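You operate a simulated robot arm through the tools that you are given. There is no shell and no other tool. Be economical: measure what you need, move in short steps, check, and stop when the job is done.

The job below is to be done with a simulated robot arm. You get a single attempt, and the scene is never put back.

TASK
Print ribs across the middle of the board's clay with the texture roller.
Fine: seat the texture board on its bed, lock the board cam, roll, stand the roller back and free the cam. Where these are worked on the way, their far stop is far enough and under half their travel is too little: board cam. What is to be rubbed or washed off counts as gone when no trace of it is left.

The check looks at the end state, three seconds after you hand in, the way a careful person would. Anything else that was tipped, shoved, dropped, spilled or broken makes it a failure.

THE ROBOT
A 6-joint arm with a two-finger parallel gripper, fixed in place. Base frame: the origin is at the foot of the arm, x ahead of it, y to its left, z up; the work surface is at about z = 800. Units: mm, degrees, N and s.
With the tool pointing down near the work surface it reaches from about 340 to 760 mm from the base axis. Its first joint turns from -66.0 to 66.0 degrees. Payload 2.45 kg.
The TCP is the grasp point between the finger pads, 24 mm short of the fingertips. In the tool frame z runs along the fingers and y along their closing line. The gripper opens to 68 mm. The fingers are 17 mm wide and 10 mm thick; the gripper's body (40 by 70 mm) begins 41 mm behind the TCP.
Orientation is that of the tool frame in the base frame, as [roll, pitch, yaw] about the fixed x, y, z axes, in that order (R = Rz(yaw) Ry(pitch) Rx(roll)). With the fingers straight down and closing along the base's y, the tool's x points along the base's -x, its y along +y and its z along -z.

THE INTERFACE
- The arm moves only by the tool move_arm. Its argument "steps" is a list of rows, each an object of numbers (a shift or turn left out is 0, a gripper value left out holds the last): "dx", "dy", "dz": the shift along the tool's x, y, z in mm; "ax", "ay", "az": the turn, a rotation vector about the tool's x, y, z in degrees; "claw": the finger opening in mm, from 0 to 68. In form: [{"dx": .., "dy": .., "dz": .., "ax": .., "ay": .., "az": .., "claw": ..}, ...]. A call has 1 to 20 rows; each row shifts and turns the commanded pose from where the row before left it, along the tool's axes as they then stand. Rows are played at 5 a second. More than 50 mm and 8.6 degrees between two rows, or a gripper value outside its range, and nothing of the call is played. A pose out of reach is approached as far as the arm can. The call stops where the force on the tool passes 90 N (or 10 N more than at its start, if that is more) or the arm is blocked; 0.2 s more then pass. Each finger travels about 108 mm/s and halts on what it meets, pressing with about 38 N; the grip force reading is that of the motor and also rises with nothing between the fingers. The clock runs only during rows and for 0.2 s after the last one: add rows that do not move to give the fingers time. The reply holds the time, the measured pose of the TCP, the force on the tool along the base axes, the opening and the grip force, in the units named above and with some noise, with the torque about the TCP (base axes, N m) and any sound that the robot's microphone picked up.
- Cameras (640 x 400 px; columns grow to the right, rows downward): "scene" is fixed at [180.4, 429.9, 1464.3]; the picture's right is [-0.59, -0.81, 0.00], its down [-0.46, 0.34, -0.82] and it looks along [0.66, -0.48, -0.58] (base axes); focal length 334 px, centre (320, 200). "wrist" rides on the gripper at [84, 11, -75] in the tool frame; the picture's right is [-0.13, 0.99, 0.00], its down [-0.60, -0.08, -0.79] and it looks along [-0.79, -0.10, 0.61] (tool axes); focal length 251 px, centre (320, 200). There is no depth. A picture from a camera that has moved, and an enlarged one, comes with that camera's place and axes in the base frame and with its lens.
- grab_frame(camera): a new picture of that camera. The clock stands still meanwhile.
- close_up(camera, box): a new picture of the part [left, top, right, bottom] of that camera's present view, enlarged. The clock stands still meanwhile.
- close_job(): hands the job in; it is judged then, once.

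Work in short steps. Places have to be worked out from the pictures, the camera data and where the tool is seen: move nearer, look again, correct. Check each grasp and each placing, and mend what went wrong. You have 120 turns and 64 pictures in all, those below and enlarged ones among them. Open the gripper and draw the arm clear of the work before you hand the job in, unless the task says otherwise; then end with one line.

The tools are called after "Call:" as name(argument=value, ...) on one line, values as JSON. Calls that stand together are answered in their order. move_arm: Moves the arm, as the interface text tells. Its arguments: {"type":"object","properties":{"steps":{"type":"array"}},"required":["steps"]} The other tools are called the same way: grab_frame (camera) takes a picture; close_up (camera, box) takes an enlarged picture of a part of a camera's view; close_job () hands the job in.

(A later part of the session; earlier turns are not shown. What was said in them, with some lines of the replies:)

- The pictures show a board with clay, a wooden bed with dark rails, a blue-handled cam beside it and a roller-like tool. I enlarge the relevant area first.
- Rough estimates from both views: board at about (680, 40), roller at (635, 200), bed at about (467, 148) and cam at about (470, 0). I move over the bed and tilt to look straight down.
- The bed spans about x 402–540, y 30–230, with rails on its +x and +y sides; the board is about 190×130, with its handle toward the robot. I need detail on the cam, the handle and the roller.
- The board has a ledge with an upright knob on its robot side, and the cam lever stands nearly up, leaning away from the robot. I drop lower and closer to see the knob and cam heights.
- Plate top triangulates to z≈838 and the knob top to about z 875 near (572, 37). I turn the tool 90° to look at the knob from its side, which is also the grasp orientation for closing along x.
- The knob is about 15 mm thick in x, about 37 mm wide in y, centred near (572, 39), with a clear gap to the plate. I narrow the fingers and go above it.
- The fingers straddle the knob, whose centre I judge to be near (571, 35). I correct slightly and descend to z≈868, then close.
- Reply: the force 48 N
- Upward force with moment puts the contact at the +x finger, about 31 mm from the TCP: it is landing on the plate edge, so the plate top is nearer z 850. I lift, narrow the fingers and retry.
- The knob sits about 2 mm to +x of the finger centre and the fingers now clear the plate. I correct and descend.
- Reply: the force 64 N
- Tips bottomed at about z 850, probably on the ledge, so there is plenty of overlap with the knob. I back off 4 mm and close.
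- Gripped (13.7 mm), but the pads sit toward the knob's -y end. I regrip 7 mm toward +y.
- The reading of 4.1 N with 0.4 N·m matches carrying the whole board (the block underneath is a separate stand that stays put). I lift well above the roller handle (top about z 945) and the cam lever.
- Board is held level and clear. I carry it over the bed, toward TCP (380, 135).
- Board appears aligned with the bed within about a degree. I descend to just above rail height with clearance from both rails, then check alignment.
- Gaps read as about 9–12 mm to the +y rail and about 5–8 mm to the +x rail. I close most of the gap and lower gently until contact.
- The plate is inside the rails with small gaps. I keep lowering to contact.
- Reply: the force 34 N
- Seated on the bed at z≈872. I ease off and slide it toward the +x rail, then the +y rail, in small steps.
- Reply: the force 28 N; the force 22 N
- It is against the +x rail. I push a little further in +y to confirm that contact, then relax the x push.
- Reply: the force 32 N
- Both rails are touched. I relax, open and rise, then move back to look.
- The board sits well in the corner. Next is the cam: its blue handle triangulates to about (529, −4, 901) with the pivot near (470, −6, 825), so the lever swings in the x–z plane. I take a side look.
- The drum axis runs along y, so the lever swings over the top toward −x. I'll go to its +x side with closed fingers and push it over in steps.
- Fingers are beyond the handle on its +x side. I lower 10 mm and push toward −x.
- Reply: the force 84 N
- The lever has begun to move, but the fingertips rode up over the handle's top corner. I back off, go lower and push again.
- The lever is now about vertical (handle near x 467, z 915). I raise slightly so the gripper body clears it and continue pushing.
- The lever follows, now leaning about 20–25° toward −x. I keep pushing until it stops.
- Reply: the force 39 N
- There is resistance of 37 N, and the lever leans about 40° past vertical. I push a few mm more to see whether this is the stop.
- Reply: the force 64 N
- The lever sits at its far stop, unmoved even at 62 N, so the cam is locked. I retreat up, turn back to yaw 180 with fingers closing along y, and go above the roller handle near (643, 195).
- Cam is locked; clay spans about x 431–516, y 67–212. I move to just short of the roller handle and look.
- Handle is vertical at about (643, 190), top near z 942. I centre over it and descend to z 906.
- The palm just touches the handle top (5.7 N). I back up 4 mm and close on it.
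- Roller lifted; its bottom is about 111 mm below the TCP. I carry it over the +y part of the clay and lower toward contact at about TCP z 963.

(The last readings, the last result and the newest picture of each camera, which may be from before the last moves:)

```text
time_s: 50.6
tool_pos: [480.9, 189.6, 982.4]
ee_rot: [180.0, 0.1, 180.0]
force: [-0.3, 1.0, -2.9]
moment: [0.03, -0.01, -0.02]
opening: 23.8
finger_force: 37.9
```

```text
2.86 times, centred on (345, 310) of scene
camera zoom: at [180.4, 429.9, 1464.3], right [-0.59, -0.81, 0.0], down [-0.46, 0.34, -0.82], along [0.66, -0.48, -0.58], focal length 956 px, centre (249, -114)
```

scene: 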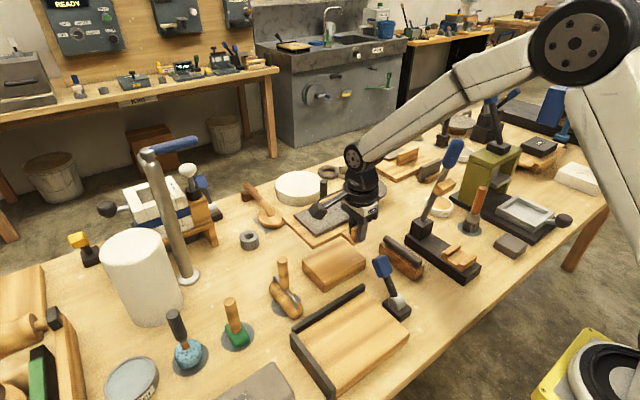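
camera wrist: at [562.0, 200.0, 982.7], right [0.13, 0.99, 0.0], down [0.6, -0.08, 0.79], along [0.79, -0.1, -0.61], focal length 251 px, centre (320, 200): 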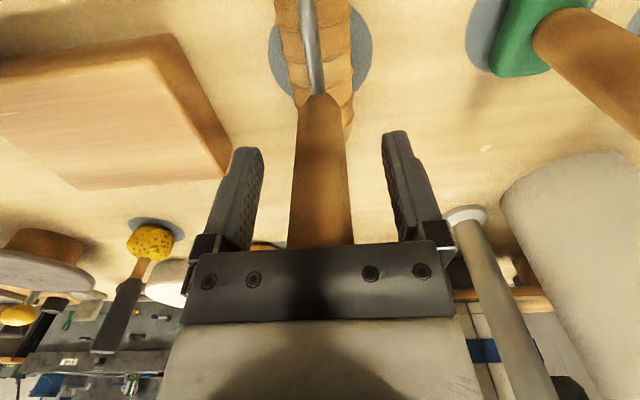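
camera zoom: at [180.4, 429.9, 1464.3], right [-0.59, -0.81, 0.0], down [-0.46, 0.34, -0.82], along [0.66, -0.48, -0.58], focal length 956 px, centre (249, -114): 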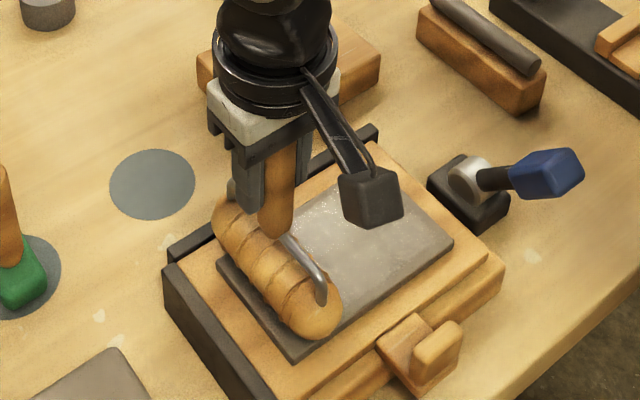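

Alignment looks right. I shift 3 mm and lower in small steps until contact.

Call:
move_arm(steps=[{"dx": 3, "dz": 5}, {"dz": 5}, {"dz": 4}, {}])

Call:
move_arm(steps=[{"dz": 2}, {"dz": 2}, {}])

```text
time_s: 51.6
tool_pos: [477.1, 189.4, 969.3]
ee_rot: [-179.9, 0.0, 179.9]
force: [-6.5, -6.8, 25.7]
moment: [-0.42, 0.95, 0.02]
opening: 23.7
finger_force: 37.9
```

```text
time_s: 52.4
tool_pos: [479.2, 189.9, 966.9]
ee_rot: [179.8, 0.3, 180.0]
force: [1.6, -3.8, 37.4]
moment: [-0.48, -0.09, 0.05]
opening: 23.7
finger_force: 37.8
```

Contact with about 37 N. I roll toward −y in small steps.

Call:
move_arm(steps=[{"dy": -6}, {"dy": -8}, {"dy": -8}, {"dy": -8}, {"dy": -8}, {"dy": -8}, {}])

Call:
close_up(camera="scene", box=[260, 240, 430, 380])

```text
time_s: 54.0
tool_pos: [477.6, 146.0, 967.0]
ee_rot: [179.9, 0.3, -180.0]
force: [-0.7, 12.9, 31.3]
moment: [0.78, -0.11, 0.03]
opening: 23.6
finger_force: 38.0
```

```text
2.86 times, centred on (345, 310) of scene
camera zoom: at [179.8, 430.0, 1464.3], right [-0.59, -0.81, 0.0], down [-0.46, 0.34, -0.82], along [0.66, -0.48, -0.57], focal length 956 px, centre (249, -114)
```

zoom: 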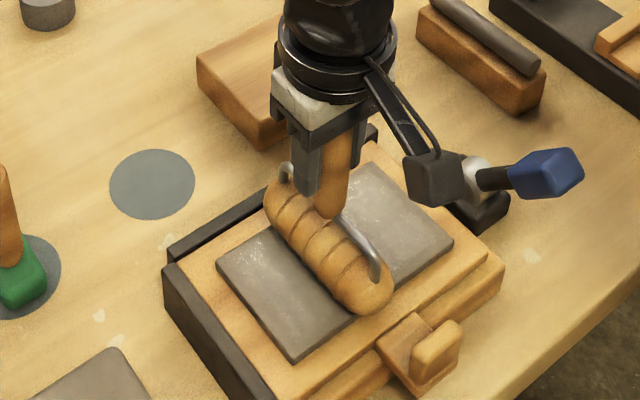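

The roller travels well with the board staying put. I continue across to the −y part.

Call:
move_arm(steps=[{"dy": -8}, {"dy": -8}, {"dy": -8}, {"dy": -8}, {"dy": -8}, {"dy": -8}, {"dy": -8}, {}])

Call:
close_up(camera="scene", box=[280, 260, 410, 370])

```text
time_s: 55.8
tool_pos: [479.2, 89.0, 965.8]
ee_rot: [179.9, 0.5, 180.0]
force: [4.4, 14.8, 34.2]
moment: [0.86, -0.03, -0.02]
opening: 23.7
finger_force: 37.8
```

```text
3.64 times, centred on (345, 315) of scene
camera zoom: at [179.9, 430.1, 1464.3], right [-0.59, -0.81, 0.0], down [-0.46, 0.34, -0.82], along [0.66, -0.48, -0.57], focal length 1216 px, centre (229, -218)
```

zoom: 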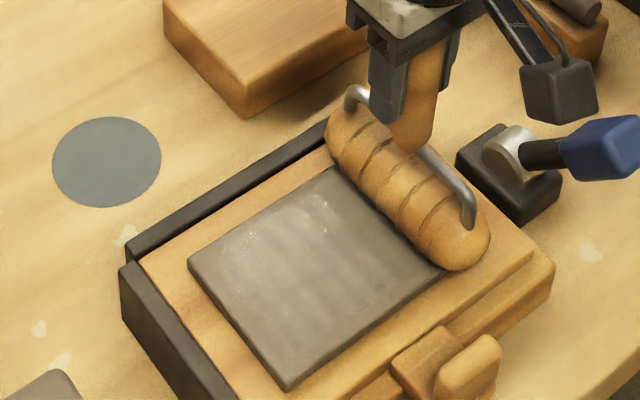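

Faint ribs show in the middle. I roll back over the same strip with slightly more pressure to deepen them.

Call:
move_arm(steps=[{"dy": 7, "dz": 1}, {"dy": 8}, {"dy": 8}, {"dy": 8}, {"dy": 8}, {"dy": 8}, {"dy": 8}, {"dy": 8}, {"dy": 8}, {"dy": 8}, {"dy": 8}, {"dy": 8}, {}])

Call:
close_up(camera="scene", box=[280, 260, 410, 370])

```text
time_s: 58.6
tool_pos: [475.4, 183.8, 965.6]
ee_rot: [179.8, 0.1, 180.0]
force: [-0.3, -17.0, 43.1]
moment: [-0.94, -0.02, 0.07]
opening: 23.5
finger_force: 37.9
```

```text
3.64 times, centred on (345, 315) of scene
camera zoom: at [179.7, 429.2, 1464.6], right [-0.59, -0.81, 0.0], down [-0.46, 0.34, -0.82], along [0.66, -0.48, -0.58], focal length 1216 px, centre (229, -218)
```

zoom: 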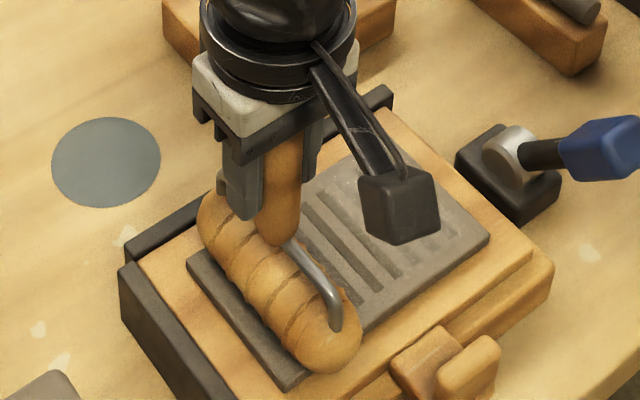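

Ribs are clearly printed now. I lift and inspect the whole clay.

Call:
move_arm(steps=[{"dz": -12}, {"dz": -20}, {"dz": -20}, {"dx": -30}, {"dx": -40}, {}])

Call:
close_up(camera="scene", box=[280, 260, 410, 370])

```text
time_s: 60.0
tool_pos: [547.0, 184.3, 1015.3]
ee_rot: [180.0, 0.0, -180.0]
force: [0.3, -0.2, -1.7]
moment: [0.03, -0.01, 0.02]
opening: 23.9
finger_force: 38.2
```

```text
3.64 times, centred on (345, 315) of scene
camera zoom: at [180.5, 429.9, 1464.3], right [-0.59, -0.81, 0.0], down [-0.46, 0.34, -0.82], along [0.66, -0.48, -0.58], focal length 1216 px, centre (229, -218)
```

zoom: 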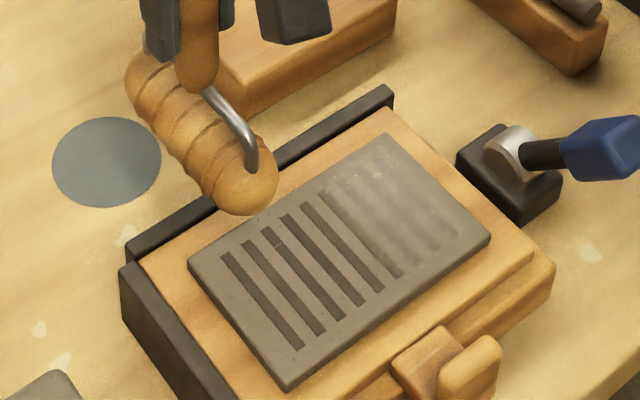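

The +y half is crisply ribbed, but the −y half and part of the middle are faint. I go back and roll more from the middle to the −y end.

Call:
move_arm(steps=[{"dx": 35, "dy": -16}, {"dx": 35, "dy": -16}, {}, {"dz": 20}, {"dz": 18}, {"dz": 8}, {}])

Call:
move_arm(steps=[{"dz": 3}, {"dz": 2}, {}])

```text
time_s: 61.6
tool_pos: [477.2, 150.6, 968.3]
ee_rot: [180.0, 0.1, -179.9]
force: [0.2, -0.2, -2.1]
moment: [0.01, -0.02, 0.0]
opening: 23.7
finger_force: 37.6
```

```text
time_s: 62.4
tool_pos: [477.7, 150.5, 964.8]
ee_rot: [180.0, 0.1, 180.0]
force: [-4.2, -5.7, 14.5]
moment: [-0.52, -0.21, -0.17]
opening: 23.6
finger_force: 38.1
```

Contact at 14.5 N; I press to about 40 N and roll to −y and back.

Call:
move_arm(steps=[{"dz": 2.5}, {"dy": -6}, {"dy": -8}, {"dy": -8}, {"dy": -8}, {"dy": -8}, {"dy": -8}, {"dy": -8}, {"dy": -8}, {}, {"dy": 8}, {"dy": 8}, {"dy": 8}, {"dy": 8}, {"dy": 8}, {"dy": 8}, {"dy": 8}, {"dy": 4}, {}])

Call:
move_arm(steps=[{"dz": -12}, {"dz": -20}, {"dz": -20}, {"dx": -30, "dy": 18}, {"dx": -40, "dy": 18}, {}])

Call:
close_up(camera="scene", box=[280, 260, 410, 370])

```text
time_s: 66.4
tool_pos: [477.8, 147.9, 964.7]
ee_rot: [179.8, 0.5, -179.9]
force: [2.1, -22.8, 59.9]
moment: [-1.34, 0.22, 0.12]
opening: 23.8
finger_force: 38.2
```

```text
time_s: 67.8
tool_pos: [548.7, 185.4, 1013.3]
ee_rot: [-180.0, 0.0, -180.0]
force: [0.8, 0.9, -2.8]
moment: [0.0, 0.0, 0.01]
opening: 23.6
finger_force: 38.3
```

```text
3.64 times, centred on (345, 315) of scene
camera zoom: at [180.4, 429.9, 1464.3], right [-0.59, -0.81, 0.0], down [-0.46, 0.34, -0.82], along [0.66, -0.48, -0.58], focal length 1216 px, centre (229, -218)
```

zoom: 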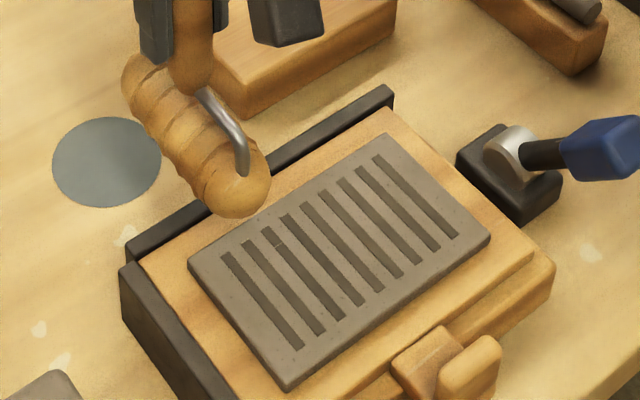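

The clay is fully ribbed. Now I stand the roller back on its pad at its original spot (643, 190).

Call:
move_arm(steps=[{"dx": -47, "dy": 3}, {"dx": -46, "dy": 2}, {}, {"dz": 30}, {"dz": 30}, {"dz": 25}, {"dz": 8}, {}])

Call:
close_up(camera="scene", box=[240, 210, 350, 310])

```text
time_s: 69.6
tool_pos: [638.7, 187.5, 921.1]
ee_rot: [-180.0, -0.1, 180.0]
force: [0.5, -0.1, -2.0]
moment: [0.0, 0.0, -0.01]
opening: 23.6
finger_force: 38.1
```

```text
4.00 times, centred on (295, 260) of scene
camera zoom: at [180.4, 429.9, 1464.3], right [-0.59, -0.81, 0.0], down [-0.46, 0.34, -0.82], along [0.66, -0.48, -0.58], focal length 1338 px, centre (420, -40)
```

zoom: 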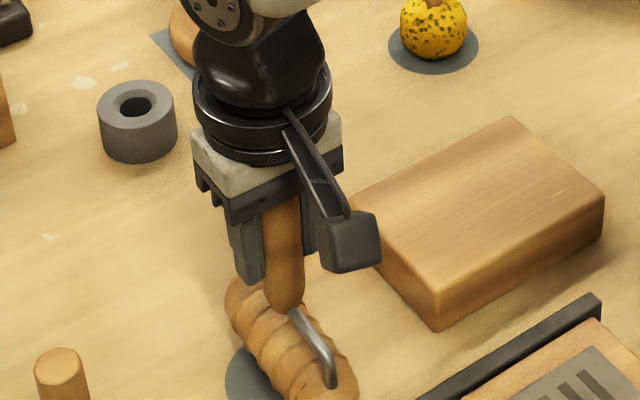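

Close to its spot; I shift 4 mm in x and 2 mm in y and lower to contact.

Call:
move_arm(steps=[{"dx": -4, "dy": 2}, {"dz": 3}, {"dz": 2}, {"dz": 2}, {}])

```text
time_s: 70.8
tool_pos: [644.0, 191.8, 915.0]
ee_rot: [180.0, 0.1, 179.9]
force: [-1.0, -0.5, -2.1]
moment: [0.01, -0.02, 0.01]
opening: 23.7
finger_force: 38.2
```

Call:
move_arm(steps=[{"dz": 1.5}, {"dz": 1.5}, {"dz": 1}, {}])

```text
time_s: 71.8
tool_pos: [642.9, 191.7, 909.7]
ee_rot: [-180.0, 0.0, -180.0]
force: [-0.3, 0.3, -2.8]
moment: [0.0, -0.05, -0.02]
opening: 23.7
finger_force: 38.1
```

Still hanging (−2.8 N); I lower a bit more.

Call:
move_arm(steps=[{"dz": 1.5}, {"dz": 1.5}, {}])

```text
time_s: 72.6
tool_pos: [644.3, 193.1, 907.2]
ee_rot: [180.0, 0.0, 179.9]
force: [-6.1, -3.3, 14.9]
moment: [-0.27, 0.03, -0.11]
opening: 23.8
finger_force: 38.0
```

It rests on the pad. I ease off, open and rise clear.

Call:
move_arm(steps=[{"dz": -1.2}, {"claw": 30}, {"claw": 45}, {"claw": 60}, {}, {"dz": -25}, {"dz": -40}, {"dz": -40}, {}])

Call:
close_up(camera="scene", box=[240, 210, 400, 320])

```text
time_s: 74.6
tool_pos: [643.7, 193.5, 1013.7]
ee_rot: [180.0, -0.1, 180.0]
force: [-0.1, 0.5, -0.8]
moment: [0.01, 0.0, 0.01]
opening: 60.1
finger_force: 0.0
```

```text
3.64 times, centred on (320, 265) of scene
camera zoom: at [180.4, 429.9, 1464.3], right [-0.59, -0.81, 0.0], down [-0.46, 0.34, -0.82], along [0.66, -0.48, -0.58], focal length 1216 px, centre (320, -36)
```

zoom: 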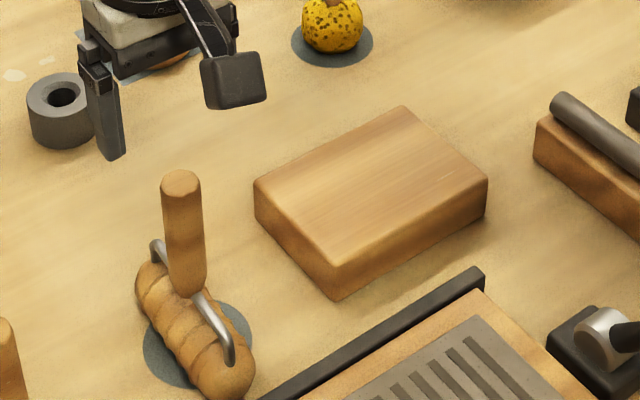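

The roller stands upright on its pad. Next, free the cam: with closed fingers I go to the −x side of the lever handle at (370, −4).

Call:
move_arm(steps=[{"dx": 39, "dy": -28, "claw": 0}, {"dx": 39, "dy": -28}, {"dx": 39, "dy": -28}, {"dx": 39, "dy": -28}, {"dx": 39, "dy": -28}, {"dx": 39, "dy": -28}, {"dx": 39, "dy": -28}, {}, {"dz": 35}, {"dz": 35}, {"dz": 25}, {}])

Call:
close_up(camera="scene", box=[330, 220, 470, 340])

```text
time_s: 77.2
tool_pos: [370.5, -4.8, 916.7]
ee_rot: [180.0, -0.1, 179.9]
force: [0.6, -0.2, 0.4]
moment: [0.02, 0.03, -0.01]
opening: 0.0
finger_force: 22.6
```

```text
3.33 times, centred on (400, 280) of scene
camera zoom: at [180.4, 429.9, 1464.3], right [-0.59, -0.81, 0.0], down [-0.46, 0.34, -0.82], along [0.66, -0.48, -0.58], focal length 1115 px, centre (53, -67)
```

zoom: 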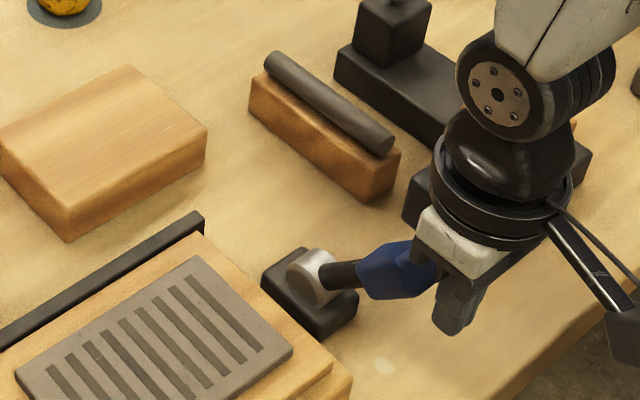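

The fingers are on the −x side of the handle. I lower 25 mm and push toward +x, rising with the arc.

Call:
move_arm(steps=[{"dz": 13}, {"dz": 12}, {}, {"dx": -10}, {"dx": -10}, {"dx": -10, "dz": -3}, {"dx": -10, "dz": -4}, {"dx": -10, "dz": -5}, {}])

Call:
close_up(camera="scene", box=[330, 220, 470, 340])

```text
time_s: 79.2
tool_pos: [424.7, -3.2, 907.0]
ee_rot: [-179.9, 0.4, -180.0]
force: [-7.8, -9.3, 41.9]
moment: [0.28, -1.27, -0.18]
opening: 0.0
finger_force: 23.4
```

```text
3.33 times, centred on (400, 280) of scene
camera zoom: at [179.6, 429.6, 1464.5], right [-0.59, -0.81, 0.0], down [-0.46, 0.34, -0.82], along [0.66, -0.48, -0.57], focal length 1115 px, centre (53, -67)
```

zoom: 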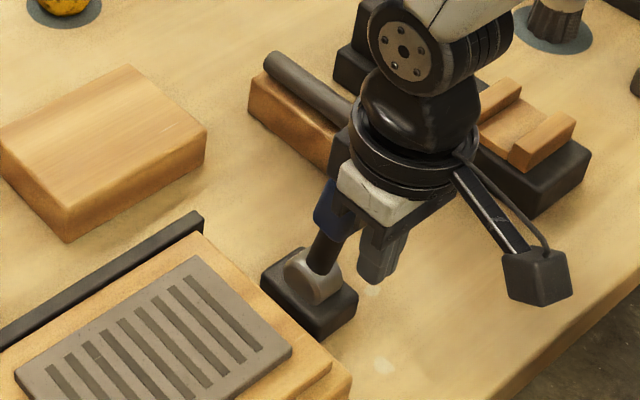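

The lever is near vertical and the gripper body is resting on its top. I raise 14 mm and continue pushing.

Call:
move_arm(steps=[{"dz": -8, "dx": 4}, {"dz": -6}, {"dx": -9}, {"dx": -10}, {"dx": -10}, {"dx": -10}, {"dx": -10}, {}])

Call:
close_up(camera="scene", box=[330, 220, 470, 340])

```text
time_s: 81.0
tool_pos: [466.5, -5.4, 918.9]
ee_rot: [-180.0, 0.0, -180.0]
force: [-1.2, 0.5, 0.1]
moment: [-0.02, 0.01, 0.01]
opening: 0.0
finger_force: 24.0
```

```text
3.33 times, centred on (400, 280) of scene
camera zoom: at [180.4, 429.9, 1464.3], right [-0.59, -0.81, 0.0], down [-0.46, 0.34, -0.82], along [0.66, -0.48, -0.58], focal length 1115 px, centre (53, -67)
```

zoom: 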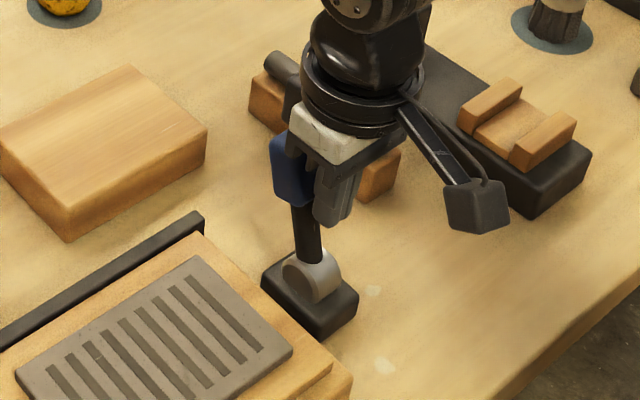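

It is past vertical now. I keep pushing until it reaches its stop.

Call:
move_arm(steps=[{"dx": -10}, {"dx": -8}, {"dx": -8}, {"dx": -6}, {"dx": -6}, {"dx": -6}, {}])

Call:
close_up(camera="scene", box=[330, 220, 470, 340])

```text
time_s: 82.6
tool_pos: [498.2, -3.2, 915.5]
ee_rot: [180.0, -1.7, 180.0]
force: [-46.5, -10.6, 17.9]
moment: [-0.33, 0.79, -0.15]
opening: 0.1
finger_force: 23.8
```

```text
3.33 times, centred on (400, 280) of scene
camera zoom: at [178.9, 429.6, 1464.6], right [-0.59, -0.81, 0.0], down [-0.46, 0.34, -0.82], along [0.66, -0.48, -0.57], focal length 1115 px, centre (53, -67)
```

zoom: 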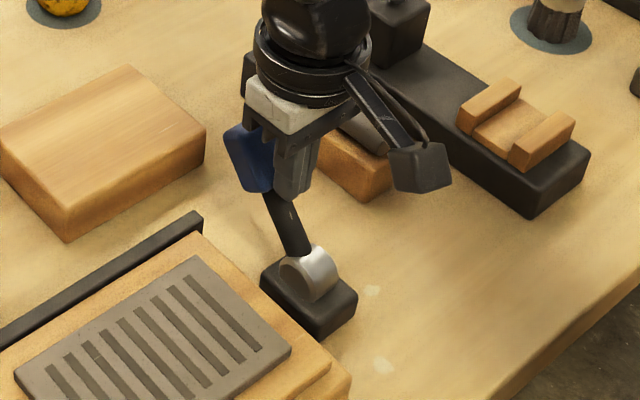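

The lever is back at its starting lean, with 46 N of resistance, so the cam is free. I back off, rise clear, open the gripper and take a final look.

Call:
move_arm(steps=[{"dx": 12}, {"dz": -30}, {"dz": -40}, {"dz": -40, "claw": 60}, {"dz": -45}, {"dz": -45}, {"dy": -30}, {}])

Call:
grab_frame(camera="scene")

Call:
close_up(camera="scene", box=[250, 220, 450, 400])

```text
time_s: 84.4
tool_pos: [496.9, -36.8, 1118.1]
ee_rot: [-179.9, -0.1, 180.0]
force: [-0.3, -0.1, 0.1]
moment: [0.04, -0.03, 0.0]
opening: 60.2
finger_force: 0.1
```

```text
10 pictures are left
```

scene: 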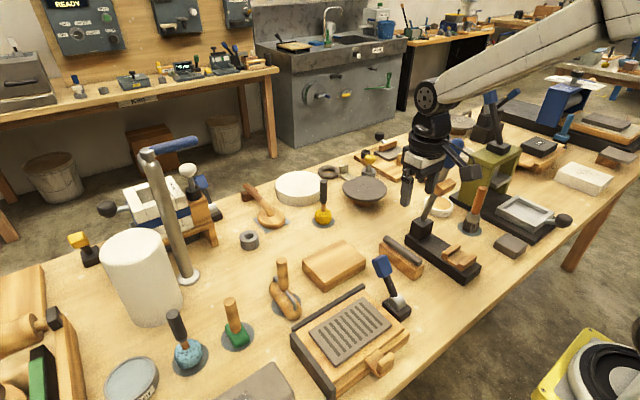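

```text
2.22 times, centred on (350, 310) of scene
camera zoom: at [180.4, 429.8, 1464.3], right [-0.59, -0.81, 0.0], down [-0.46, 0.34, -0.82], along [0.66, -0.48, -0.58], focal length 743 px, centre (253, -44)
```

zoom: 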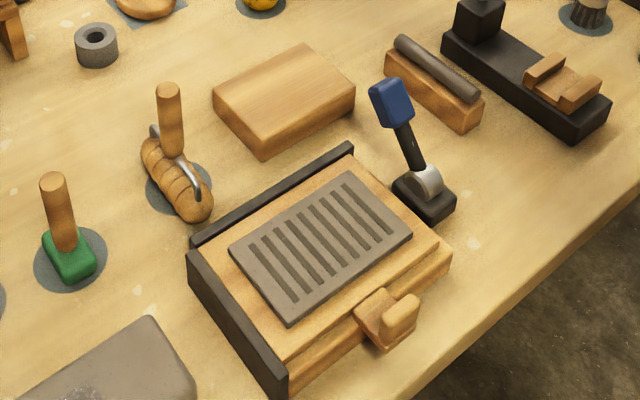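

The board is seated with its clay ribbed, the roller stands on its pad, the cam is back at its starting position, and nothing else looks disturbed. I hand the job in.

Call:
close_job()

```text
The job is handed in.
```

The texture board is seated on its bed and its clay is ribbed across the middle; the roller is standing back on its pad, the cam is freed, and the arm is clear.
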